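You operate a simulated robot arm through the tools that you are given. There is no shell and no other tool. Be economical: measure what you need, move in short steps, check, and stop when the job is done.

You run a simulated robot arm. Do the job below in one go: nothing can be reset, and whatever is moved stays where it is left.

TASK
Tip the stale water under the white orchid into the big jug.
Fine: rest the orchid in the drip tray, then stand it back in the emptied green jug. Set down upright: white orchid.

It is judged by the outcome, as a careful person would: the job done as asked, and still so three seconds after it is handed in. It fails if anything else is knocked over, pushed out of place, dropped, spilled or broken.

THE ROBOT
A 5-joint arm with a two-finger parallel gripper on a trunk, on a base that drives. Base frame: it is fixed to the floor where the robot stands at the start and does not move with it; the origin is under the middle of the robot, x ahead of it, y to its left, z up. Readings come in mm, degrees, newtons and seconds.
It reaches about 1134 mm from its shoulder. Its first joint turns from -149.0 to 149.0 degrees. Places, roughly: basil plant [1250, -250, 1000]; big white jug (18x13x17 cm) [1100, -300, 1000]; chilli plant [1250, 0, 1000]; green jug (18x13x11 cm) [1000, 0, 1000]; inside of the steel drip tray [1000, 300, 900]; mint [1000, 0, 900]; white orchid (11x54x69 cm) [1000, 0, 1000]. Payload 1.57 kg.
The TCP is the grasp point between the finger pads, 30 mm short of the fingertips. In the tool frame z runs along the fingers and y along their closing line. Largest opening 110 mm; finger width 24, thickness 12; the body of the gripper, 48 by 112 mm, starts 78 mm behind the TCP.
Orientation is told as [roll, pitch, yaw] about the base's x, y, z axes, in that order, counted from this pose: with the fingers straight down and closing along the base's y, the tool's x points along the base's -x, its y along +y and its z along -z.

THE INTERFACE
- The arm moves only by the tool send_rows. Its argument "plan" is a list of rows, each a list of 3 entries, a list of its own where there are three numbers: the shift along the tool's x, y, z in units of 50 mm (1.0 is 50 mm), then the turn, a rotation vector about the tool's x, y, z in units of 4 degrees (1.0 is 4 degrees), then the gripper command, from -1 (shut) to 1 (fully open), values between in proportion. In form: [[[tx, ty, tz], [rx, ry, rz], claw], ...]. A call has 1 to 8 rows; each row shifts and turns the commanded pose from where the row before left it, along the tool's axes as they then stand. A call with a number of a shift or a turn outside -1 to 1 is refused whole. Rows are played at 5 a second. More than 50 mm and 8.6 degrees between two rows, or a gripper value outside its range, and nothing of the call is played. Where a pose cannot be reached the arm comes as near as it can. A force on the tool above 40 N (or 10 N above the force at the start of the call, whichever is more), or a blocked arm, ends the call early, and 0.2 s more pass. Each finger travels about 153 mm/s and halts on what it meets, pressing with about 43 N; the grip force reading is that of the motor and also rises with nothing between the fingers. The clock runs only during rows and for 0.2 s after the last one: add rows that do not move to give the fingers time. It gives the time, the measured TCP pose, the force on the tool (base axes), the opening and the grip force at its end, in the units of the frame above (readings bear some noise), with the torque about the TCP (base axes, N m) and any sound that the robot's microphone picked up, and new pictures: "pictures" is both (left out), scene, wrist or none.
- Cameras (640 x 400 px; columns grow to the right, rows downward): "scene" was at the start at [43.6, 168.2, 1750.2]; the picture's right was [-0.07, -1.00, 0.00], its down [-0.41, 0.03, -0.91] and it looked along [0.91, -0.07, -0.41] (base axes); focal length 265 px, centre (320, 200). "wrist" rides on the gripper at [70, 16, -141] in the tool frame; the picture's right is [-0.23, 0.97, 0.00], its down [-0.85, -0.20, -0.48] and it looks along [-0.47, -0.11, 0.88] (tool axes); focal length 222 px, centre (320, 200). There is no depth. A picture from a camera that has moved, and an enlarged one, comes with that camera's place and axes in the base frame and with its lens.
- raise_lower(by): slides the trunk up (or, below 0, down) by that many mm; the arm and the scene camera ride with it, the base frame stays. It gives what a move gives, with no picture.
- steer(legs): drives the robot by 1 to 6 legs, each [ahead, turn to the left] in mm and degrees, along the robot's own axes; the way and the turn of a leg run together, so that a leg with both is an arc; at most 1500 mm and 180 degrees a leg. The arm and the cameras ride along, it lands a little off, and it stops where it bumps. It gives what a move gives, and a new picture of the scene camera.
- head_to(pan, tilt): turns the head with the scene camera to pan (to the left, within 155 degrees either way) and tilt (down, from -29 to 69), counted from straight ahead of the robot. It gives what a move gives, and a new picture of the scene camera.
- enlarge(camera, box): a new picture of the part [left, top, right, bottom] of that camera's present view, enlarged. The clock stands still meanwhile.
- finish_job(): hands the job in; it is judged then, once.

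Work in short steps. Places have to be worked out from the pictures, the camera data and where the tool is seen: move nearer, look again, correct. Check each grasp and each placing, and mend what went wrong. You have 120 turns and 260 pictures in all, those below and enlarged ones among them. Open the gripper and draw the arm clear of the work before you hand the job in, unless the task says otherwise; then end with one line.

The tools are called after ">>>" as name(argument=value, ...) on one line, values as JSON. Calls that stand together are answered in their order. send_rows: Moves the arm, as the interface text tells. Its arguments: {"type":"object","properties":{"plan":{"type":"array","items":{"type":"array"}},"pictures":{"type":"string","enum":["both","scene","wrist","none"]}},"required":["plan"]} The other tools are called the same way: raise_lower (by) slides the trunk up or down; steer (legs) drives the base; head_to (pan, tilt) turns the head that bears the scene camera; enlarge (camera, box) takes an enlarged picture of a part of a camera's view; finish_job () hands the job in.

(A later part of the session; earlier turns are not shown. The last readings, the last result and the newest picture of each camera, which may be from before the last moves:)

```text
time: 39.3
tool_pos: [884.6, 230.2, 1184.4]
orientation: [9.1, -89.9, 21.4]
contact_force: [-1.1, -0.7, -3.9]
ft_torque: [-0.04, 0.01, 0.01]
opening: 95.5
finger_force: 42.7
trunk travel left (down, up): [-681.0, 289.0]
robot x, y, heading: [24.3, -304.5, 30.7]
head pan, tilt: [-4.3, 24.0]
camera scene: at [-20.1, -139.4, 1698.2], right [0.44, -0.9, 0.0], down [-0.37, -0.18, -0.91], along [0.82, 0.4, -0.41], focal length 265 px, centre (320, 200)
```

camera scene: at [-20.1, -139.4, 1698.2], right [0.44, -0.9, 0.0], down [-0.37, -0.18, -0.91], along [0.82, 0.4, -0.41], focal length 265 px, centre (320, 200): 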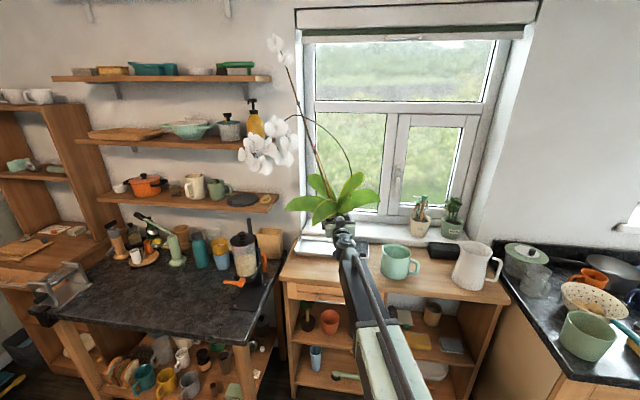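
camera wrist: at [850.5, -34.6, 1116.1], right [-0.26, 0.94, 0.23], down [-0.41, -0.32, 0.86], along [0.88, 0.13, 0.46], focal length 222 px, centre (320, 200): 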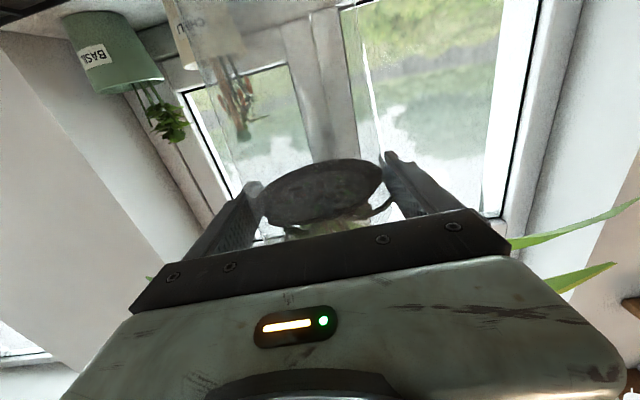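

Next I'll lower by 80 mm so the flowers sit between shelf heights (pot bottom stays ~45 mm above the tray rim), then drive ahead 140 mm.

>>> raise_lower(by=-80)

>>> steer(legs=[[138, 0]])

>>> enlarge(camera="scene", box=[220, 60, 420, 300])

>>> enlarge(camera="wrist", box=[0, 0, 640, 400])

```text
time: 40.5
tool_pos: [885.1, 229.9, 1105.4]
orientation: [7.5, -89.9, 23.1]
contact_force: [-0.5, -0.2, -3.8]
ft_torque: [-0.04, -0.01, -0.04]
opening: 95.6
finger_force: 43.3
trunk travel left (down, up): [-601.0, 369.0]
robot x, y, heading: [23.2, -302.9, 30.4]
head pan, tilt: [-4.3, 24.0]
```

```text
time: 41.8
tool_pos: [1008.1, 304.4, 1105.2]
orientation: [6.7, -89.9, 23.9]
contact_force: [-0.4, 0.9, -3.1]
ft_torque: [-0.04, 0.03, 0.01]
opening: 95.6
finger_force: 43.0
trunk travel left (down, up): [-601.0, 369.0]
robot x, y, heading: [147.8, -229.9, 30.3]
head pan, tilt: [-4.3, 24.0]
camera scene: at [104.0, -66.3, 1618.2], right [0.44, -0.9, 0.0], down [-0.37, -0.18, -0.91], along [0.82, 0.4, -0.41], focal length 265 px, centre (320, 200)
```

scene: 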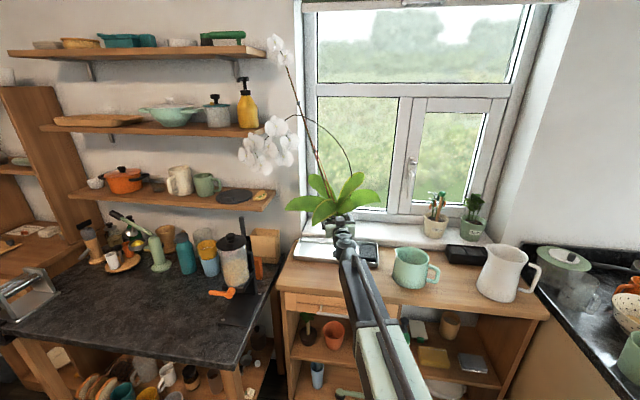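

```text
1.67 times, centred on (320, 180) of scene
camera zoom: at [104.0, -66.3, 1618.2], right [0.44, -0.9, 0.0], down [-0.37, -0.18, -0.91], along [0.82, 0.4, -0.41], focal length 441 px, centre (320, 233)
```

zoom: 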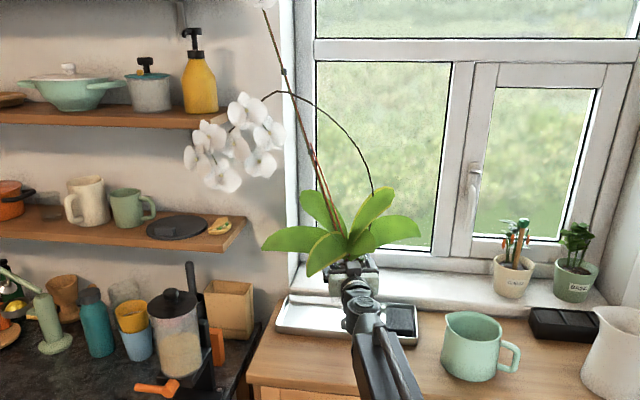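

```text
1.00 times, centred on (320, 200) of wrist (not enlarged: the box is as wide or as high as the picture)
camera zoom: at [877.9, 244.4, 1036.3], right [-0.5, 0.84, 0.23], down [-0.31, -0.41, 0.86], along [0.81, 0.35, 0.46], focal length 222 px, centre (320, 200)
```

zoom: 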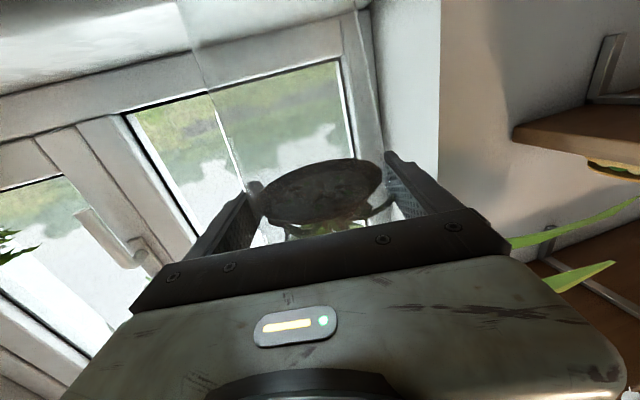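

The flowers sit clear in front of the shelves and the pot is over the tray centre. I'll lower 45 mm with the trunk, then feel down in small steps.

>>> raise_lower(by=-48)

>>> raise_lower(by=-5)

>>> raise_lower(by=-5)

```text
time: 42.7
tool_pos: [1007.9, 303.2, 1057.4]
orientation: [7.1, -90.0, 23.5]
contact_force: [-0.6, -0.2, -4.1]
ft_torque: [-0.06, -0.05, -0.01]
opening: 95.5
finger_force: 43.0
trunk travel left (down, up): [-553.0, 417.0]
robot x, y, heading: [147.4, -227.7, 30.5]
head pan, tilt: [-4.3, 24.0]
```

```text
time: 43.3
tool_pos: [1008.9, 304.2, 1052.7]
orientation: [7.1, -89.9, 23.6]
contact_force: [-0.1, 0.4, -4.6]
ft_torque: [-0.03, -0.04, -0.03]
opening: 95.6
finger_force: 43.3
trunk travel left (down, up): [-548.0, 422.0]
robot x, y, heading: [147.7, -229.3, 30.7]
head pan, tilt: [-4.3, 24.0]
```

```text
time: 43.8
tool_pos: [1009.7, 304.3, 1047.6]
orientation: [6.9, -89.9, 23.7]
contact_force: [-0.9, 0.2, -3.0]
ft_torque: [0.01, -0.01, -0.02]
opening: 95.7
finger_force: 43.2
trunk travel left (down, up): [-543.0, 427.0]
robot x, y, heading: [149.6, -232.8, 30.5]
head pan, tilt: [-4.3, 24.0]
```

Still hanging free (about -4 N). I'll continue in small steps.

>>> raise_lower(by=-3)

>>> raise_lower(by=-3)

>>> raise_lower(by=-2)

>>> enlarge(camera="scene", box=[270, 170, 390, 280])

```text
time: 44.3
tool_pos: [1009.4, 303.3, 1044.0]
orientation: [6.8, -89.9, 23.9]
contact_force: [0.6, 1.1, -4.0]
ft_torque: [-0.02, -0.01, 0.01]
opening: 95.4
finger_force: 43.3
trunk travel left (down, up): [-540.0, 430.0]
robot x, y, heading: [146.4, -227.0, 30.5]
head pan, tilt: [-4.3, 24.0]
```

```text
time: 44.8
tool_pos: [1007.6, 302.7, 1043.1]
orientation: [62.5, -90.0, -31.9]
contact_force: [4.0, -0.8, 15.9]
ft_torque: [0.31, -0.12, -0.09]
opening: 95.2
finger_force: 42.4
trunk travel left (down, up): [-537.0, 433.0]
robot x, y, heading: [149.2, -230.5, 30.4]
head pan, tilt: [-4.3, 24.0]
```

```text
time: 45.4
tool_pos: [1007.8, 301.2, 1042.8]
orientation: [147.1, -90.1, -116.5]
contact_force: [9.0, -2.0, 28.1]
ft_torque: [-0.11, -0.02, 0.0]
opening: 95.4
finger_force: 43.1
trunk travel left (down, up): [-535.0, 435.0]
robot x, y, heading: [148.9, -230.8, 30.6]
head pan, tilt: [-4.3, 24.0]
```

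```text
3.64 times, centred on (330, 225) of scene
camera zoom: at [101.5, -68.7, 1552.6], right [0.44, -0.9, 0.0], down [-0.36, -0.18, -0.91], along [0.82, 0.4, -0.41], focal length 963 px, centre (284, 109)
```

zoom: 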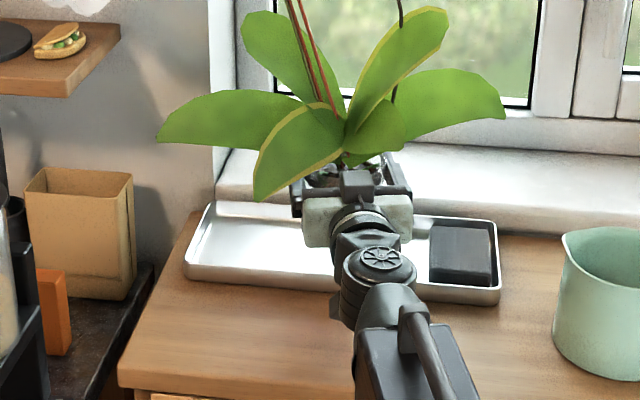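

Firm contact at z≈1043, consistent with the tray floor. I'll ease up 3 mm and open partially.

>>> raise_lower(by=3)

>>> send_rows(plan=[[[0, 0, 0], [0, 0, 0], 0.75], [[0, 0, 0], [0, 0, 0], 0.85], [[0, 0, 0], [0, 0, 0], 1], [[0, 0, 0], [0, 0, 0], 1]])

>>> enlarge(camera="scene", box=[250, 60, 410, 280])

```text
time: 45.9
tool_pos: [1007.6, 304.0, 1042.9]
orientation: [13.6, -89.9, 17.0]
contact_force: [-0.9, 0.6, -2.2]
ft_torque: [0.06, 0.05, 0.03]
opening: 95.1
finger_force: 43.0
trunk travel left (down, up): [-538.0, 432.0]
robot x, y, heading: [150.3, -226.5, 30.5]
head pan, tilt: [-4.3, 24.0]
```

```text
time: 46.9
tool_pos: [1009.1, 303.5, 1042.2]
orientation: [9.2, -90.0, 21.4]
contact_force: [0.4, -1.4, -0.7]
ft_torque: [0.0, 0.0, 0.01]
opening: 110.1
finger_force: 0.0
trunk travel left (down, up): [-538.0, 432.0]
robot x, y, heading: [145.2, -229.1, 30.4]
head pan, tilt: [-4.3, 24.0]
camera scene: at [103.8, -66.4, 1555.2], right [0.44, -0.9, 0.0], down [-0.37, -0.18, -0.91], along [0.82, 0.4, -0.41], focal length 265 px, centre (320, 200)
camera wrist: at [877.8, 244.3, 973.4], right [-0.5, 0.84, 0.23], down [-0.31, -0.41, 0.86], along [0.81, 0.35, 0.46], focal length 222 px, centre (320, 200)
```

scene: 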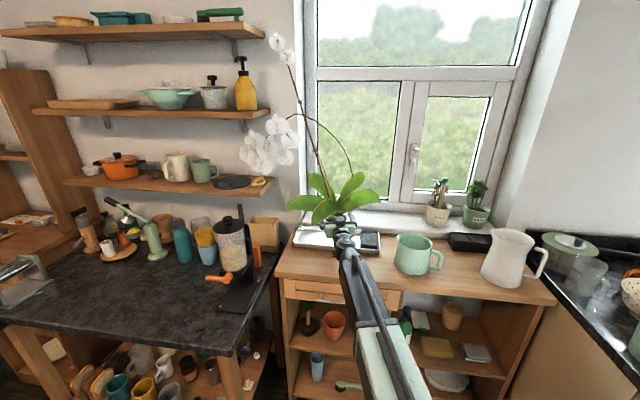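
wrist: 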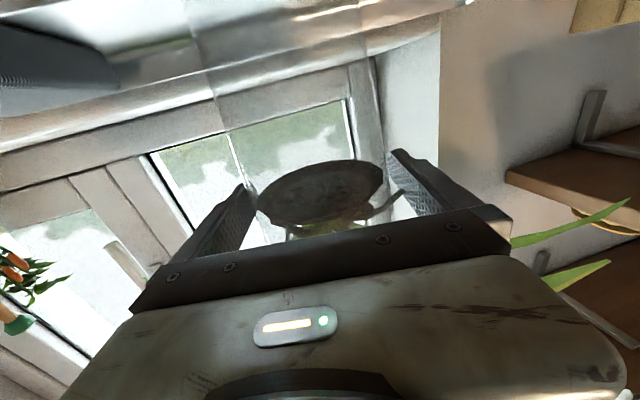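

```text
1.82 times, centred on (330, 170) of scene
camera zoom: at [103.8, -66.4, 1555.2], right [0.44, -0.9, 0.0], down [-0.37, -0.18, -0.91], along [0.82, 0.4, -0.41], focal length 482 px, centre (302, 254)
```

zoom: 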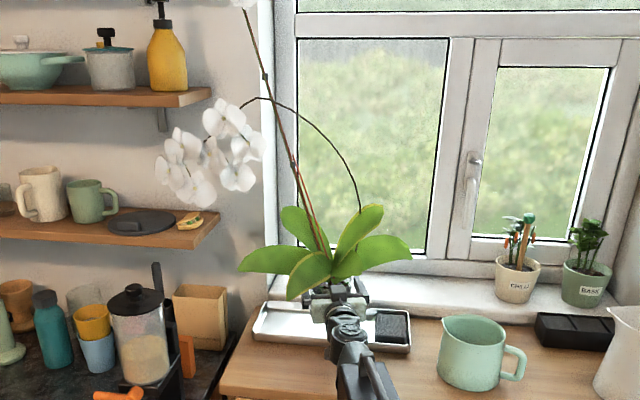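

The orchid stands by itself with the fingers fully open. I'll reverse 230 mm straight back out.

>>> steer(legs=[[-230, 0]])

>>> enlarge(camera="scene", box=[260, 130, 480, 290])

```text
time: 48.6
tool_pos: [819.7, 188.8, 1043.0]
orientation: [8.1, -89.9, 22.4]
contact_force: [0.1, 0.3, 0.6]
ft_torque: [0.0, 0.02, 0.01]
opening: 110.2
finger_force: 0.0
trunk travel left (down, up): [-538.0, 432.0]
robot x, y, heading: [-40.3, -344.8, 30.3]
head pan, tilt: [-4.3, 24.0]
camera scene: at [-87.0, -178.9, 1555.2], right [0.44, -0.9, 0.0], down [-0.37, -0.18, -0.91], along [0.82, 0.4, -0.41], focal length 265 px, centre (320, 200)
```

scene: 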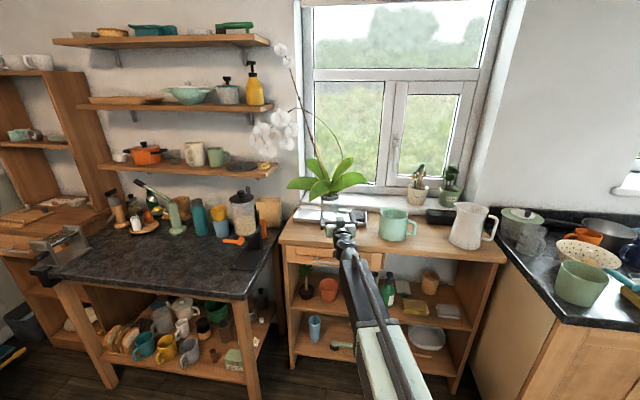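

```text
2.50 times, centred on (370, 210) of scene
camera zoom: at [-87.0, -178.9, 1555.2], right [0.44, -0.9, 0.0], down [-0.37, -0.18, -0.91], along [0.82, 0.4, -0.41], focal length 662 px, centre (195, 175)
```

zoom: 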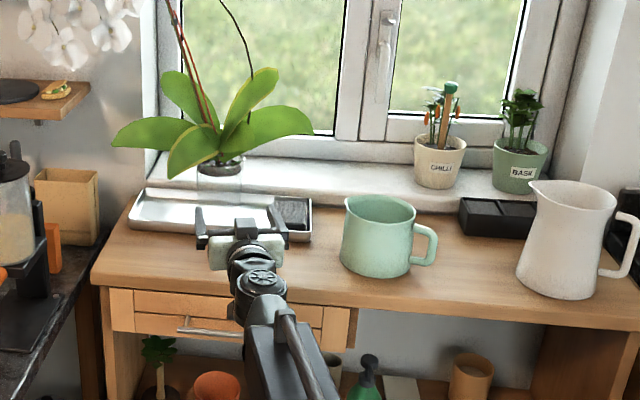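

The orchid stands upright in the tray. The readings show the wrist height is fixed by the trunk (vertical motion only by trunk and tilt), so I'll plan around that. I'll raise the trunk and bring the tool back to fingers-down, to pinch the jug's far rim wall and pour toward the robot.

>>> raise_lower(by=260)

>>> send_rows(plan=[[[0.33, 0, 0], [0, 1, 0], 1], [[0.33, 0, 0], [0, 1, 0], 1], [[0.33, 0, 0], [0, 1, 0], 1], [[0.33, 0, 0], [0, 1, 0], 1], [[0.33, 0, 0], [0, 1, 0], 1], [[0.33, 0, 0], [0, 1, 0], 1], [[0.33, 0, 0], [0, 1, 0], 1], [[0.33, 0, 0], [0, 1, 0], 1]], pictures="none")

>>> send_rows(plan=[[[0.33, 0, 0], [0, 1, 0], 1], [[0.33, 0, 0], [0, 1, 0], 1], [[0.33, 0, 0], [0, 1, 0], 1], [[0.33, 0, 0], [0, 1, 0], 1], [[0.33, 0, 0], [0, 1, 0], 1], [[0.33, 0, 0], [0, 1, 0], 1], [[0.33, 0, 0], [0, 1, 0], 1], [[0.33, 0, 0], [0, 1, 0], 1]], pictures="none")

>>> send_rows(plan=[[[0.33, 0, 0], [0, 1, 0], 1], [[0.33, 0, 0], [0, 1, 0], 1], [[0.33, 0, 0], [0, 1, 0], 1], [[0.33, 0, 0], [0, 1, 0], 1], [[0.33, 0, 0], [0, 1, 0], 1], [[0.33, 0, 0], [0, 1, 0], 1], [[0.16, 0, 0], [0, 0.5, 0], 1]])

```text
time: 51.2
tool_pos: [818.6, 189.2, 1302.2]
orientation: [9.7, -89.9, 20.8]
contact_force: [-0.5, 0.1, 0.2]
ft_torque: [0.01, -0.01, -0.03]
opening: 109.8
finger_force: 0.1
trunk travel left (down, up): [-798.0, 172.0]
robot x, y, heading: [-41.9, -346.6, 30.7]
head pan, tilt: [-4.3, 24.0]
```

```text
time: 53.0
tool_pos: [770.6, 209.8, 1188.7]
orientation: [-1.8, -61.1, 29.3]
contact_force: [0.3, -1.1, -0.1]
ft_torque: [0.01, 0.01, 0.02]
opening: 110.1
finger_force: 0.1
out of reach, approached as far as the arm can: row 1, 2, 5, 6, 7, 8
trunk travel left (down, up): [-798.0, 172.0]
robot x, y, heading: [-42.1, -340.8, 30.4]
head pan, tilt: [-4.3, 24.0]
```

```text
time: 54.8
tool_pos: [617.7, 251.5, 1100.6]
orientation: [-5.5, -30.9, 28.7]
contact_force: [-0.6, 0.2, 1.2]
ft_torque: [-0.01, 0.02, 0.02]
opening: 110.0
finger_force: 0.2
out of reach, approached as far as the arm can: row 1, 2, 3, 4, 5, 6, 7, 8
trunk travel left (down, up): [-798.0, 172.0]
robot x, y, heading: [-42.4, -343.7, 30.3]
head pan, tilt: [-4.3, 24.0]
```

```text
time: 56.4
tool_pos: [503.6, 228.4, 1074.1]
orientation: [-13.3, -9.5, 25.8]
contact_force: [-0.2, -0.2, -1.1]
ft_torque: [-0.01, 0.01, -0.03]
opening: 110.0
finger_force: 0.1
out of reach, approached as far as the arm can: row 1, 2, 3, 4, 5, 6
trunk travel left (down, up): [-798.0, 172.0]
robot x, y, heading: [-44.2, -342.9, 30.5]
head pan, tilt: [-4.3, 24.0]
camera scene: at [-87.4, -179.0, 1815.2], right [0.44, -0.9, 0.0], down [-0.37, -0.18, -0.91], along [0.82, 0.4, -0.41], focal length 265 px, centre (320, 200)
camera wrist: at [400.6, 231.6, 1195.3], right [-0.18, 0.97, -0.18], down [0.72, 0.25, 0.65], along [0.67, -0.02, -0.74], focal length 222 px, centre (320, 200)
```

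scene: 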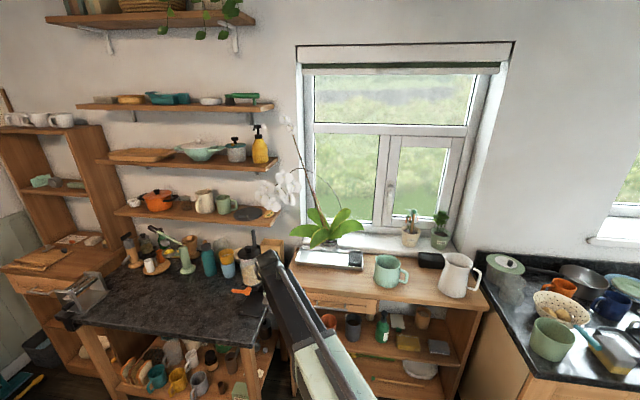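
wrist: 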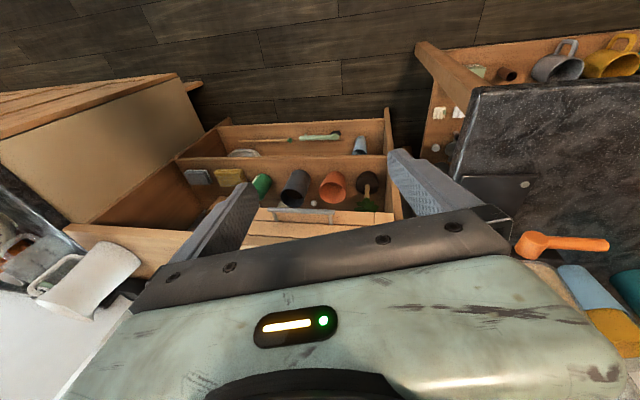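

The arm drifted toward the left counter while straightening. I'll first swing it back right, turning the base -30°, then finish the straightening with the correct tilt axis.

>>> steer(legs=[[0, -32]])

>>> send_rows(plan=[[[0, 0, 0.07], [0.37, 0.93, 0], 1], [[0, 0, 0.05], [0.37, 0.93, 0], 1], [[0, 0, 0.04], [0.37, 0.93, 0], 1], [[0, 0, 0.02], [0.37, 0.93, 0], 1]], pictures="none")

```text
time: 58.4
tool_pos: [723.2, -154.5, 1073.6]
orientation: [-13.3, -9.6, -6.7]
contact_force: [-0.1, -0.3, -0.4]
ft_torque: [-0.02, 0.02, -0.02]
opening: 110.3
finger_force: 0.2
trunk travel left (down, up): [-798.0, 172.0]
robot x, y, heading: [-44.7, -325.8, -1.4]
head pan, tilt: [-4.3, 24.0]
camera scene: at [4.7, -168.9, 1815.2], right [-0.1, -1.0, 0.0], down [-0.41, 0.04, -0.91], along [0.91, -0.09, -0.41], focal length 265 px, centre (320, 200)
```

scene: 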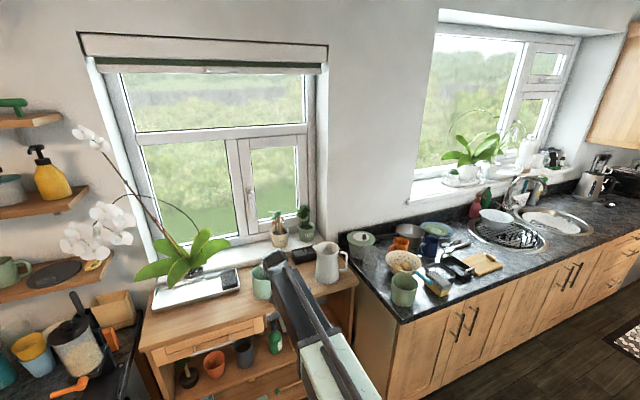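

```text
time: 59.4
tool_pos: [725.0, -161.9, 1080.4]
orientation: [-20.3, 4.3, -10.6]
contact_force: [-0.2, 0.6, 0.5]
ft_torque: [-0.01, 0.01, 0.01]
opening: 110.1
finger_force: 0.0
out of reach, approached as far as the arm can: row 2, 3, 4
trunk travel left (down, up): [-798.0, 172.0]
robot x, y, heading: [-46.4, -330.1, -1.5]
head pan, tilt: [-4.3, 24.0]
```

The readings show the tool tilted about 20° sideways. I'll straighten it with the computed axis to exactly vertical.

>>> send_rows(plan=[[[0, 0, 0.1], [-0.98, -0.19, 0], 1], [[0, 0, 0.09], [-0.98, -0.19, 0], 1], [[0, 0, 0.06], [-0.98, -0.19, 0], 1], [[0, 0, 0.04], [-0.98, -0.19, 0], 1], [[0, 0, 0.02], [-0.98, -0.19, 0], 1], [[0, 0, 0], [-0.2, -0.04, 0], 1]], pictures="wrist")

```text
time: 60.8
tool_pos: [728.9, -181.9, 1073.7]
orientation: [-14.9, -6.4, -7.7]
contact_force: [-0.2, -0.2, 0.1]
ft_torque: [-0.03, -0.01, 0.0]
opening: 109.7
finger_force: 0.1
out of reach, approached as far as the arm can: row 1, 2, 3, 4, 5
trunk travel left (down, up): [-798.0, 172.0]
robot x, y, heading: [-48.8, -328.3, -1.2]
head pan, tilt: [-4.3, 24.0]
camera wrist: at [651.5, -120.8, 1198.6], right [0.38, 0.9, -0.22], down [0.78, -0.18, 0.61], along [0.51, -0.4, -0.76], focal length 222 px, centre (320, 200)
```

wrist: 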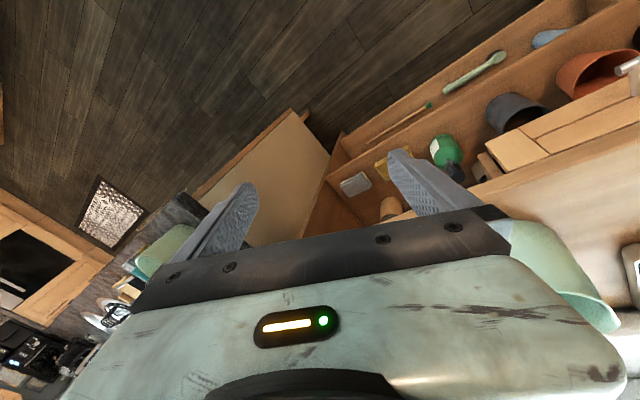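

The tool resists straightening, so I need to see how the arm is configured.

>>> head_to(pan=0, tilt=60)

```text
time: 61.8
tool_pos: [729.6, -182.6, 1075.5]
orientation: [-15.0, -6.4, -7.7]
contact_force: [-0.4, 0.2, 1.1]
ft_torque: [-0.04, -0.02, 0.02]
opening: 109.9
finger_force: 0.1
trunk travel left (down, up): [-798.0, 172.0]
robot x, y, heading: [-45.4, -327.1, -1.7]
head pan, tilt: [0.0, 60.0]
camera scene: at [-22.2, -161.1, 1763.6], right [-0.02, -1.0, 0.0], down [-0.87, 0.02, -0.5], along [0.5, -0.01, -0.87], focal length 265 px, centre (320, 200)
```

scene: 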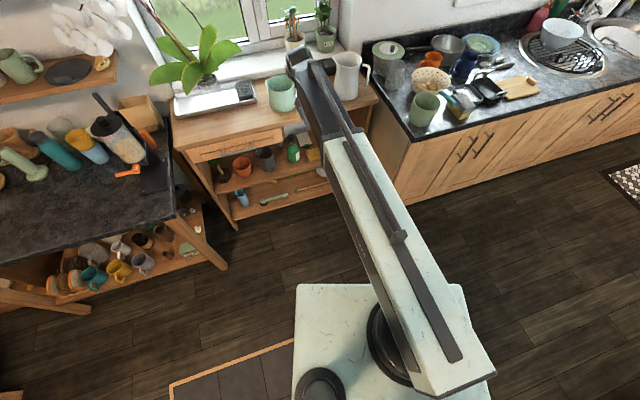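

The arm is a telescope on a swivel, with wrist height set by the trunk alone. A slightly wrong commanded height therefore turns into unwanted tilt, so I'll straighten while commanding the right (slightly low) heights.

>>> send_rows(plan=[[[0, 0, 0.12], [-0.92, 0.41, 0], 1], [[0, 0, 0.1], [-0.92, 0.41, 0], 1], [[0, 0, 0.08], [-0.92, 0.41, 0], 1], [[0, 0, 0.06], [-0.92, 0.41, 0], 1]], pictures="none")

```text
time: 62.8
tool_pos: [729.9, -185.9, 1073.4]
orientation: [-14.8, -6.6, -7.7]
contact_force: [-0.3, 0.8, -0.6]
ft_torque: [-0.05, 0.02, 0.03]
opening: 110.0
finger_force: 0.1
out of reach, approached as far as the arm can: row 1, 2, 3, 4
trunk travel left (down, up): [-798.0, 172.0]
robot x, y, heading: [-49.0, -332.4, -1.5]
head pan, tilt: [0.0, 60.0]
```

Still leaning. I'll test how it responds to a plain outward move, since it may have been at a retraction limit.

>>> send_rows(plan=[[[-0.85, 0.38, 0], [0, 0, 0], 1], [[-0.85, 0.38, 0], [0, 0, 0], 1]], pictures="none")

>>> send_rows(plan=[[[0, 0, 0.1], [-0.92, 0.41, 0], 1], [[0, 0, 0.06], [-0.92, 0.41, 0], 1]], pictures="none")

```text
time: 63.4
tool_pos: [819.6, -158.3, 1073.9]
orientation: [-14.8, -6.5, -7.7]
contact_force: [-0.7, -0.2, -0.9]
ft_torque: [0.0, -0.03, 0.0]
opening: 110.2
finger_force: 0.1
trunk travel left (down, up): [-798.0, 172.0]
robot x, y, heading: [-49.1, -327.1, -1.5]
head pan, tilt: [0.0, 60.0]
```

```text
time: 64.0
tool_pos: [820.1, -161.1, 1074.5]
orientation: [-14.8, -6.6, -7.7]
contact_force: [-0.1, -1.3, -0.1]
ft_torque: [0.02, 0.02, -0.02]
opening: 110.0
finger_force: 0.1
out of reach, approached as far as the arm can: row 1, 2
trunk travel left (down, up): [-798.0, 172.0]
robot x, y, heading: [-48.2, -330.2, -1.3]
head pan, tilt: [0.0, 60.0]
```

Outward moves work, but sideways straightening doesn't. I'll test spin and an un-shifted straightening separately.

>>> send_rows(plan=[[[0, 0, 0], [0, 0, 1], 1], [[0, 0, 0], [0, 0, 1], 1]], pictures="none")

>>> send_rows(plan=[[[0, 0, 0], [-0.95, 0.3, 0], 1]], pictures="none")

>>> send_rows(plan=[[[0, -0.6, 0], [0, 0, 0], 1], [[0, -0.6, 0], [0, 0, 0], 1]], pictures="none")

```text
time: 64.6
tool_pos: [820.3, -161.8, 1074.5]
orientation: [-13.8, -8.5, -15.6]
contact_force: [0.2, -0.2, 0.3]
ft_torque: [0.0, 0.05, -0.03]
opening: 110.2
finger_force: 0.0
trunk travel left (down, up): [-798.0, 172.0]
robot x, y, heading: [-45.1, -327.4, -1.3]
head pan, tilt: [0.0, 60.0]
```

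```text
time: 65.0
tool_pos: [820.7, -161.3, 1074.3]
orientation: [-13.1, -9.5, -15.3]
contact_force: [-0.5, -0.1, 0.1]
ft_torque: [0.0, -0.01, -0.01]
opening: 110.0
finger_force: 0.0
out of reach, approached as far as the arm can: row 1
trunk travel left (down, up): [-798.0, 172.0]
robot x, y, heading: [-46.2, -328.9, -1.6]
head pan, tilt: [0.0, 60.0]
```

```text
time: 65.6
tool_pos: [801.2, -218.3, 1074.2]
orientation: [-13.3, -9.4, -15.3]
contact_force: [0.2, 0.5, -0.7]
ft_torque: [-0.01, 0.01, -0.01]
opening: 110.0
finger_force: 0.0
out of reach, approached as far as the arm can: row 1, 2
trunk travel left (down, up): [-798.0, 172.0]
robot x, y, heading: [-46.3, -332.1, -1.5]
head pan, tilt: [0.0, 60.0]
```

I'll try one straightening row with the exactly matching 4 mm drop.

>>> send_rows(plan=[[[0.013, 0.018, 0.077], [-0.805, 0.594, 0], 1]], pictures="none")

>>> send_rows(plan=[[[0, 0, 0], [0.805, -0.594, 0], 1]], pictures="none")

```text
time: 66.0
tool_pos: [802.0, -217.9, 1074.7]
orientation: [-13.5, -9.0, -15.5]
contact_force: [0.1, -0.6, 0.3]
ft_torque: [-0.03, -0.02, 0.01]
opening: 109.9
finger_force: 0.0
out of reach, approached as far as the arm can: row 1
trunk travel left (down, up): [-798.0, 172.0]
robot x, y, heading: [-45.9, -328.0, -1.5]
head pan, tilt: [0.0, 60.0]
```

```text
time: 66.4
tool_pos: [801.8, -216.0, 1079.1]
orientation: [-16.8, -11.4, -14.8]
contact_force: [0.5, -0.3, 0.4]
ft_torque: [0.02, -0.03, -0.04]
opening: 110.0
finger_force: 0.0
out of reach, approached as far as the arm can: row 1
trunk travel left (down, up): [-798.0, 172.0]
robot x, y, heading: [-47.2, -330.6, -1.3]
head pan, tilt: [0.0, 60.0]
```

It can tilt out but not below 16° on this side. I'll rotate the tilt round to the arm's own radial plane, then straighten there.

>>> send_rows(plan=[[[0, 0, 0], [-0.926, -0.378, 0], 1], [[0, 0, 0], [-0.926, -0.378, 0], 1], [[0, 0, 0], [-0.926, -0.378, 0], 1], [[0, 0, 0], [-0.926, -0.378, 0], 1], [[0, 0, 0], [-0.926, -0.378, 0], 1], [[0, 0, 0], [-0.926, -0.378, 0], 1], [[0, 0, 0], [-0.926, -0.378, 0], 1]], pictures="none")

```text
time: 68.0
tool_pos: [797.4, -197.7, 1084.5]
orientation: [-5.8, -22.7, -13.0]
contact_force: [-0.1, 0.0, -0.4]
ft_torque: [-0.02, 0.04, -0.02]
opening: 110.2
finger_force: 0.2
out of reach, approached as far as the arm can: row 3, 4, 5, 6, 7
trunk travel left (down, up): [-798.0, 172.0]
robot x, y, heading: [-45.2, -330.9, -1.2]
head pan, tilt: [0.0, 60.0]
```

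Now the tilt is 23° at -28°. I'll rotate it the remaining way into the arm's plane.

>>> send_rows(plan=[[[0, 0, 0], [-1, 0, 0], 1], [[0, 0, 0], [-1, 0, 0], 1], [[0, 0, 0], [-1, 0, 0], 1], [[0, 0, 0], [-1, 0, 0], 1]], pictures="none")

```text
time: 69.0
tool_pos: [797.7, -198.3, 1085.3]
orientation: [-5.7, -22.7, -12.9]
contact_force: [0.2, 0.0, -0.5]
ft_torque: [0.05, 0.01, -0.01]
opening: 110.3
finger_force: 0.2
out of reach, approached as far as the arm can: row 1, 2, 3, 4
trunk travel left (down, up): [-798.0, 172.0]
robot x, y, heading: [-47.9, -329.1, -1.3]
head pan, tilt: [0.0, 60.0]
```

Stuck again, so I'll look at the actual wrist geometry.

>>> head_to(pan=5, tilt=35)

>>> enlarge(camera="scene", box=[220, 120, 440, 400])

```text
time: 69.9
tool_pos: [798.1, -198.7, 1083.5]
orientation: [-5.7, -22.8, -13.0]
contact_force: [-0.2, 0.9, 0.9]
ft_torque: [0.01, -0.02, 0.0]
opening: 110.1
finger_force: 0.0
trunk travel left (down, up): [-798.0, 172.0]
robot x, y, heading: [-49.7, -327.7, -1.2]
head pan, tilt: [5.0, 35.0]
camera scene: at [-1.0, -154.0, 1797.8], right [0.06, -1.0, 0.0], down [-0.57, -0.04, -0.82], along [0.82, 0.05, -0.57], focal length 265 px, centre (320, 200)
```

scene: 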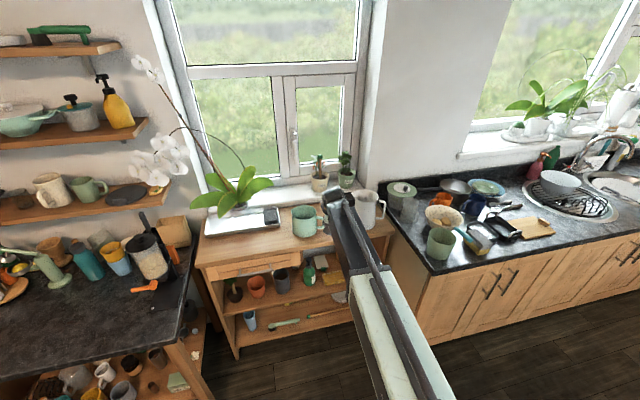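

```text
1.43 times, centred on (330, 260) of scene
camera zoom: at [-1.0, -154.0, 1797.8], right [0.06, -1.0, 0.0], down [-0.57, -0.04, -0.82], along [0.82, 0.05, -0.57], focal length 378 px, centre (306, 114)
```

zoom: 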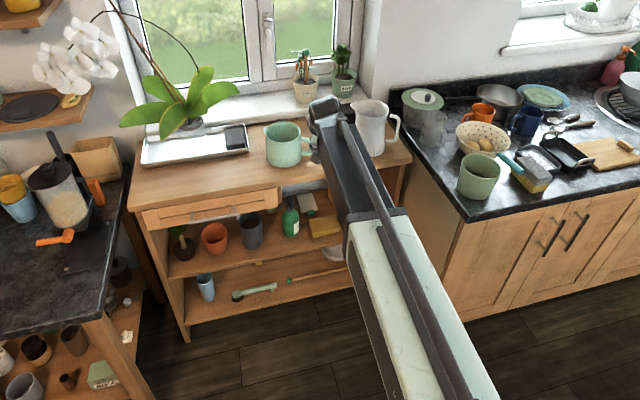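

I'll tilt back up toward horizontal in the arm's plane and see whether the lean clears there.

>>> send_rows(plan=[[[0, 0, 0], [-0.4, -0.9, 0], 1], [[0, 0, 0], [-0.4, -0.9, 0], 1], [[0, 0, 0], [-0.4, -0.9, 0], 1], [[0, 0, 0], [-0.4, -0.9, 0], 1], [[0, 0, 0], [-0.4, -0.9, 0], 1], [[0, 0, 0], [-0.4, -0.9, 0], 1], [[0, 0, 0], [-0.4, -0.9, 0], 1], [[0, 0, 0], [-0.4, -0.9, 0], 1]], pictures="wrist")

```text
time: 71.7
tool_pos: [797.5, -197.5, 1155.4]
orientation: [7.7, -51.5, -13.6]
contact_force: [0.0, 0.0, 0.9]
ft_torque: [-0.01, 0.0, 0.0]
opening: 110.4
finger_force: 0.0
out of reach, approached as far as the arm can: row 1, 2, 3, 4, 5, 6, 7, 8
trunk travel left (down, up): [-798.0, 172.0]
robot x, y, heading: [-48.2, -328.8, -1.3]
head pan, tilt: [5.0, 35.0]
camera wrist: at [644.4, -165.2, 1190.5], right [0.27, 0.93, 0.26], down [0.12, -0.3, 0.95], along [0.96, -0.22, -0.19], focal length 222 px, centre (320, 200)
```

wrist: 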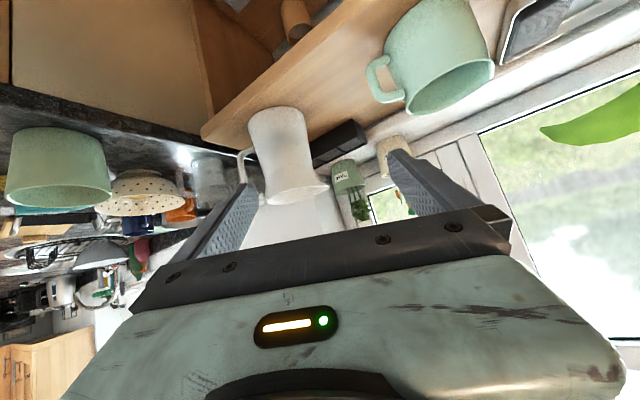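

The tilt is 52° with azimuth 16° off the arm's plane. I'll yaw about the vertical axis to align it with the arm.

>>> send_rows(plan=[[[0, 0, 0], [-0.783, 0.083, -0.617], 1], [[0, 0, 0], [-0.783, 0.083, -0.617], 1], [[0, 0, 0], [-0.783, 0.083, -0.617], 1], [[0, 0, 0], [-0.783, 0.083, -0.617], 1]], pictures="none")

```text
time: 72.7
tool_pos: [798.0, -197.4, 1156.6]
orientation: [7.2, -51.6, -9.5]
contact_force: [0.3, 0.1, 0.0]
ft_torque: [-0.01, 0.01, 0.03]
opening: 110.1
finger_force: 0.1
out of reach, approached as far as the arm can: row 2, 3, 4
trunk travel left (down, up): [-798.0, 172.0]
robot x, y, heading: [-47.4, -329.3, -1.5]
head pan, tilt: [5.0, 35.0]
```

The pattern fits a roll-pitch-spin wrist sitting in a "flipped" branch, with the roll joint at its limit (~16° lean). To unflip it, I'll take the fingers up through horizontal to +25°, then roll 180° about the arm's axis. All of it happens in free space above the table front.

>>> send_rows(plan=[[[-0.3, 0.136, -0.0115], [-0.413, -0.909, 0], 1], [[-0.3, 0.136, -0.0115], [-0.413, -0.909, 0], 1], [[-0.3, 0.136, -0.0115], [-0.413, -0.909, 0], 1], [[-0.3, 0.136, -0.0115], [-0.413, -0.909, 0], 1], [[-0.3, 0.136, -0.0115], [-0.413, -0.909, 0], 1], [[-0.3, 0.136, -0.0115], [-0.413, -0.909, 0], 1], [[-0.3, 0.136, -0.0115], [-0.413, -0.909, 0], 1], [[-0.3, 0.136, -0.0115], [-0.413, -0.909, 0], 1]], pictures="none")

>>> send_rows(plan=[[[-0.3, 0.136, -0.0115], [-0.413, -0.909, 0], 1], [[-0.3, 0.136, -0.0115], [-0.413, -0.909, 0], 1], [[-0.3, 0.136, -0.0115], [-0.413, -0.909, 0], 1], [[-0.3, 0.136, -0.0115], [-0.413, -0.909, 0], 1], [[-0.3, 0.136, -0.0115], [-0.413, -0.909, 0], 1], [[-0.3, 0.136, -0.0115], [-0.413, -0.909, 0], 1], [[-0.3, 0.136, -0.0115], [-0.413, -0.909, 0], 1], [[-0.3, 0.136, -0.0115], [-0.413, -0.909, 0], 1]], pictures="wrist")

```text
time: 74.5
tool_pos: [843.1, -159.1, 1272.7]
orientation: [52.0, -77.8, -43.2]
contact_force: [0.4, 0.1, -0.1]
ft_torque: [0.04, -0.05, 0.03]
opening: 110.0
finger_force: 0.2
trunk travel left (down, up): [-798.0, 172.0]
robot x, y, heading: [-48.4, -332.5, -1.1]
head pan, tilt: [5.0, 35.0]
```

```text
time: 76.3
tool_pos: [818.3, -138.6, 1397.2]
orientation: [162.0, -65.4, -141.7]
contact_force: [-0.5, -0.2, 0.3]
ft_torque: [-0.01, 0.0, 0.01]
opening: 110.1
finger_force: 0.0
out of reach, approached as far as the arm can: row 2, 4, 7
trunk travel left (down, up): [-798.0, 172.0]
robot x, y, heading: [-46.1, -328.3, -1.5]
head pan, tilt: [5.0, 35.0]
camera wrist: at [710.7, -148.9, 1280.4], right [-0.43, 0.84, 0.33], down [-0.62, -0.54, 0.56], along [0.65, 0.04, 0.76], focal length 222 px, centre (320, 200)
```

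wrist: 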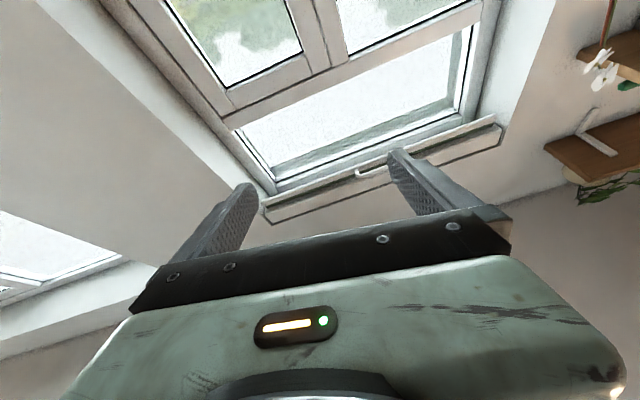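

That worked exactly. Now I'll roll about the arm's axis, first 32° to verify.

>>> send_rows(plan=[[[0.068, 0.117, -0.002], [-0.359, 0.195, -0.909], 1], [[0.068, 0.117, -0.002], [-0.359, 0.195, -0.909], 1], [[0.068, 0.117, -0.002], [-0.359, 0.195, -0.909], 1], [[0.068, 0.117, -0.002], [-0.359, 0.195, -0.909], 1], [[0.068, 0.117, -0.002], [-0.359, 0.195, -0.909], 1], [[0.068, 0.117, -0.002], [-0.359, 0.195, -0.909], 1], [[0.068, 0.117, -0.002], [-0.359, 0.195, -0.909], 1], [[0.068, 0.117, -0.002], [-0.359, 0.195, -0.909], 1]], pictures="none")

```text
time: 78.1
tool_pos: [808.6, -94.8, 1367.6]
orientation: [-124.2, -60.9, 149.7]
contact_force: [-1.3, -0.2, -0.1]
ft_torque: [0.01, 0.01, -0.02]
opening: 109.7
finger_force: 0.0
trunk travel left (down, up): [-798.0, 172.0]
robot x, y, heading: [-47.0, -329.1, -1.5]
head pan, tilt: [5.0, 35.0]
```

Going exactly as predicted. I'll continue the roll.

>>> send_rows(plan=[[[0.068, 0.117, -0.002], [-0.359, 0.195, -0.909], 1], [[0.068, 0.117, -0.002], [-0.359, 0.195, -0.909], 1], [[0.068, 0.117, -0.002], [-0.359, 0.195, -0.909], 1], [[0.068, 0.117, -0.002], [-0.359, 0.195, -0.909], 1], [[0.068, 0.117, -0.002], [-0.359, 0.195, -0.909], 1], [[0.068, 0.117, -0.002], [-0.359, 0.195, -0.909], 1], [[0.068, 0.117, -0.002], [-0.359, 0.195, -0.909], 1], [[0.068, 0.117, -0.002], [-0.359, 0.195, -0.909], 1]], pictures="none")

>>> send_rows(plan=[[[0.068, 0.117, -0.002], [-0.359, 0.195, -0.909], 1], [[0.068, 0.117, -0.002], [-0.359, 0.195, -0.909], 1], [[0.068, 0.117, -0.002], [-0.359, 0.195, -0.909], 1], [[0.068, 0.117, -0.002], [-0.359, 0.195, -0.909], 1], [[0.068, 0.117, -0.002], [-0.359, 0.195, -0.909], 1], [[0.068, 0.117, -0.002], [-0.359, 0.195, -0.909], 1], [[0.068, 0.117, -0.002], [-0.359, 0.195, -0.909], 1], [[0.068, 0.117, -0.002], [-0.359, 0.195, -0.909], 1]], pictures="none")

>>> send_rows(plan=[[[0.068, 0.117, -0.002], [-0.359, 0.195, -0.909], 1], [[0.068, 0.117, -0.002], [-0.359, 0.195, -0.909], 1], [[0.068, 0.117, -0.002], [-0.359, 0.195, -0.909], 1], [[0.068, 0.117, -0.002], [-0.359, 0.195, -0.909], 1], [[0.068, 0.117, -0.002], [-0.359, 0.195, -0.909], 1], [[0.068, 0.117, -0.002], [-0.359, 0.195, -0.909], 1], [[0.068, 0.117, -0.002], [-0.359, 0.195, -0.909], 1], [[0.068, 0.117, -0.002], [-0.359, 0.195, -0.909], 1]], pictures="none")

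>>> send_rows(plan=[[[0.068, 0.117, -0.002], [-0.359, 0.195, -0.909], 1], [[0.068, 0.117, -0.002], [-0.359, 0.195, -0.909], 1], [[0.068, 0.117, -0.002], [-0.359, 0.195, -0.909], 1], [[0.068, 0.117, -0.002], [-0.359, 0.195, -0.909], 1], [[0.068, 0.117, -0.002], [-0.359, 0.195, -0.909], 1], [[0.068, 0.117, -0.002], [-0.359, 0.195, -0.909], 1], [[0.068, 0.117, -0.002], [-0.359, 0.195, -0.909], 1], [[0.068, 0.117, -0.002], [-0.359, 0.195, -0.909], 1]], pictures="wrist")

```text
time: 79.9
tool_pos: [803.7, -71.1, 1319.4]
orientation: [-94.6, -35.1, 126.6]
contact_force: [-0.1, 0.3, 0.5]
ft_torque: [0.03, 0.01, -0.03]
opening: 109.8
finger_force: 0.0
trunk travel left (down, up): [-798.0, 172.0]
robot x, y, heading: [-43.6, -331.4, -1.3]
head pan, tilt: [5.0, 35.0]
```

```text
time: 81.7
tool_pos: [810.8, -79.0, 1265.9]
orientation: [-80.7, -5.8, 121.1]
contact_force: [0.4, -0.6, -0.5]
ft_torque: [0.02, 0.0, -0.03]
opening: 110.3
finger_force: 0.0
trunk travel left (down, up): [-798.0, 172.0]
robot x, y, heading: [-43.5, -328.2, -1.3]
head pan, tilt: [5.0, 35.0]
```

```text
time: 83.5
tool_pos: [815.0, -114.0, 1224.7]
orientation: [-68.8, 23.9, 122.6]
contact_force: [0.7, 0.8, -0.6]
ft_torque: [-0.01, 0.03, 0.02]
opening: 109.9
finger_force: 0.1
trunk travel left (down, up): [-798.0, 172.0]
robot x, y, heading: [-43.5, -329.2, -1.3]
head pan, tilt: [5.0, 35.0]
```

```text
time: 85.3
tool_pos: [824.2, -162.8, 1207.9]
orientation: [-49.4, 52.1, 134.8]
contact_force: [0.4, 0.3, -0.6]
ft_torque: [0.02, 0.03, 0.0]
opening: 109.8
finger_force: 0.1
trunk travel left (down, up): [-798.0, 172.0]
robot x, y, heading: [-50.3, -333.1, -1.6]
head pan, tilt: [5.0, 35.0]
camera wrist: at [726.2, -233.1, 1312.2], right [-0.14, -0.76, -0.63], down [-0.79, 0.47, -0.39], along [0.59, 0.45, -0.67], focal length 222 px, centre (320, 200)
```

wrist: 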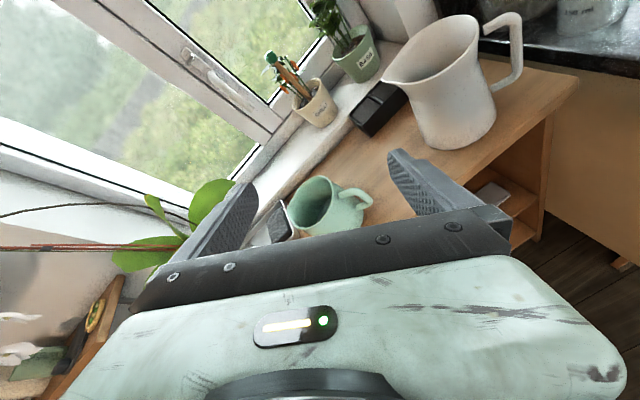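

The wrist is back in its good branch with the tool in the arm's plane. I'll bring it down to vertical with matched shifts.

>>> send_rows(plan=[[[-0.284, 0.168, -0.0115], [-0.508, -0.858, 0], 1], [[-0.284, 0.168, -0.0115], [-0.508, -0.858, 0], 1], [[-0.284, 0.168, -0.0115], [-0.508, -0.858, 0], 1], [[-0.284, 0.168, -0.0115], [-0.508, -0.858, 0], 1], [[-0.284, 0.168, -0.0115], [-0.508, -0.858, 0], 1], [[-0.284, 0.168, -0.0115], [-0.508, -0.858, 0], 1], [[-0.284, 0.168, -0.0115], [-0.508, -0.858, 0], 1], [[-0.284, 0.168, -0.0115], [-0.508, -0.858, 0], 1]], pictures="none")

>>> send_rows(plan=[[[-0.284, 0.168, -0.0115], [-0.508, -0.858, 0], 1], [[-0.284, 0.168, -0.0115], [-0.508, -0.858, 0], 1], [[-0.284, 0.168, -0.0115], [-0.508, -0.858, 0], 1], [[-0.284, 0.168, -0.0115], [-0.508, -0.858, 0], 1], [[-0.284, 0.168, -0.0115], [-0.508, -0.858, 0], 1], [[-0.284, 0.168, -0.0115], [-0.508, -0.858, 0], 1], [[-0.284, 0.168, -0.0115], [-0.508, -0.858, 0], 1]], pictures="none")

```text
time: 87.1
tool_pos: [742.1, -175.5, 1107.0]
orientation: [-19.2, 29.2, 154.9]
contact_force: [0.5, -0.7, 0.5]
ft_torque: [0.01, 0.01, 0.0]
opening: 110.1
finger_force: 0.1
trunk travel left (down, up): [-798.0, 172.0]
robot x, y, heading: [-46.7, -334.7, -1.6]
head pan, tilt: [5.0, 35.0]
```

```text
time: 88.7
tool_pos: [635.3, -198.4, 1066.8]
orientation: [-3.3, 5.7, 160.0]
contact_force: [-0.9, -0.6, 0.9]
ft_torque: [-0.02, -0.01, 0.01]
opening: 109.7
finger_force: 0.1
trunk travel left (down, up): [-798.0, 172.0]
robot x, y, heading: [-48.5, -328.7, -1.5]
head pan, tilt: [5.0, 35.0]
```

Nearly vertical and no reach complaints. Next I'll do the last degree rows and the spin so the fingers close along the arm direction.

>>> send_rows(plan=[[[-0.284, 0.168, -0.0115], [-0.508, -0.858, 0], 1], [[0, 0, 0], [0, 0, 1], 1], [[0, 0, 0], [0, 0, 1], 1], [[0, 0, 0], [0, 0, 1], 1], [[0, 0, 0], [0, 0, 1], 1], [[0, 0, 0], [0, 0, 1], 1], [[0, 0, 0], [0, 0, 1], 1], [[0, 0, 0], [0, 0, 1], 1]], pictures="none")

>>> send_rows(plan=[[[0, 0, 0], [0, 0, 1], 1], [[0, 0, 0], [0, 0, 1], 1], [[0, 0, 0], [0, 0, 1], 1], [[0, 0, 0], [0, 0, 1], 1], [[0, 0, 0], [0, 0, 1], 1], [[0, 0, 0], [0, 0, 1], 1], [[0, 0, 0], [0, 0, 1], 1], [[0, 0, 0], [0, 0, 1], 1]], pictures="none")

>>> steer(legs=[[0, 30], [289, 0], [0, -27]])

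```text
time: 90.5
tool_pos: [621.0, -201.6, 1066.0]
orientation: [-2.3, 1.4, 132.0]
contact_force: [-1.3, 0.5, 0.0]
ft_torque: [0.0, 0.0, 0.03]
opening: 110.0
finger_force: 0.1
trunk travel left (down, up): [-798.0, 172.0]
robot x, y, heading: [-47.3, -330.0, -1.4]
head pan, tilt: [5.0, 35.0]
```

```text
time: 92.3
tool_pos: [619.5, -201.0, 1065.4]
orientation: [-2.7, 0.0, 100.1]
contact_force: [-0.3, -0.7, -0.2]
ft_torque: [0.0, -0.01, 0.03]
opening: 109.7
finger_force: 0.0
trunk travel left (down, up): [-798.0, 172.0]
robot x, y, heading: [-50.9, -326.1, -1.5]
head pan, tilt: [5.0, 35.0]
```

```text
time: 97.1
tool_pos: [868.1, -25.5, 1066.2]
orientation: [-2.7, 0.0, 103.2]
contact_force: [-0.1, -0.2, -0.9]
ft_torque: [-0.03, -0.02, -0.02]
opening: 110.1
finger_force: 0.1
trunk travel left (down, up): [-798.0, 172.0]
robot x, y, heading: [207.8, -180.8, 2.5]
head pan, tilt: [5.0, 35.0]
camera scene: at [243.4, -2.5, 1797.8], right [0.13, -0.99, 0.0], down [-0.57, -0.07, -0.82], along [0.81, 0.1, -0.57], focal length 265 px, centre (320, 200)
```

scene: 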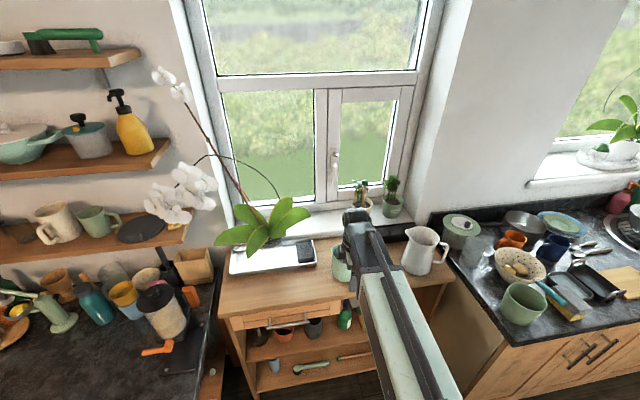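

The base landed well. I'll take a wrist look to measure the green jug rim and peek inside.

>>> enlarge(camera="wrist", box=[0, 0, 640, 400])

>>> enlarge(camera="scene", box=[310, 200, 470, 300])

```text
1.00 times, centred on (320, 200) of wrist (not enlarged: the box is as wide or as high as the picture)
camera zoom: at [861.2, -100.7, 1205.9], right [-1.0, 0.0, -0.05], down [-0.02, 0.87, 0.49], along [0.04, 0.49, -0.87], focal length 222 px, centre (320, 200)
```

zoom: 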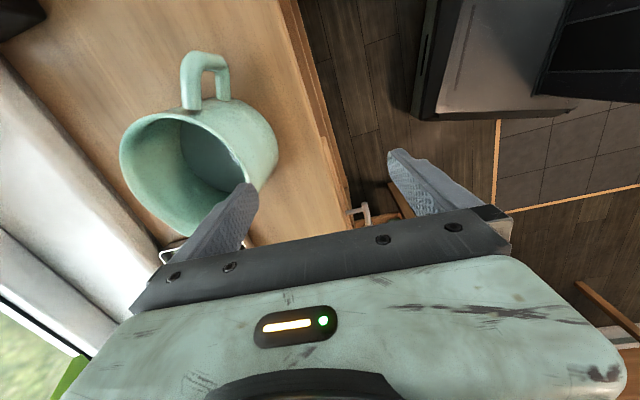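

```text
4.00 times, centred on (390, 250) of scene
camera zoom: at [243.4, -2.5, 1797.8], right [0.13, -0.99, 0.0], down [-0.57, -0.07, -0.82], along [0.81, 0.1, -0.57], focal length 1059 px, centre (40, 0)
```

zoom: 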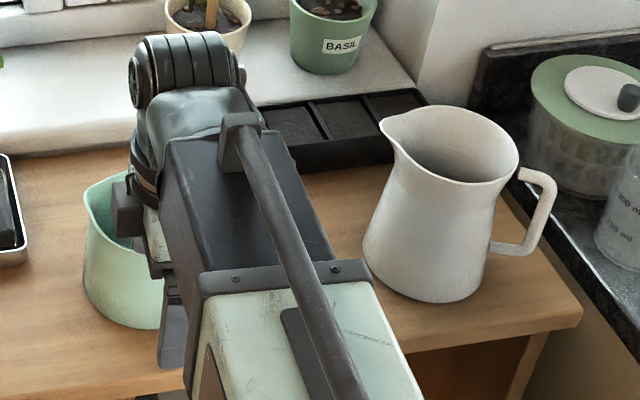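

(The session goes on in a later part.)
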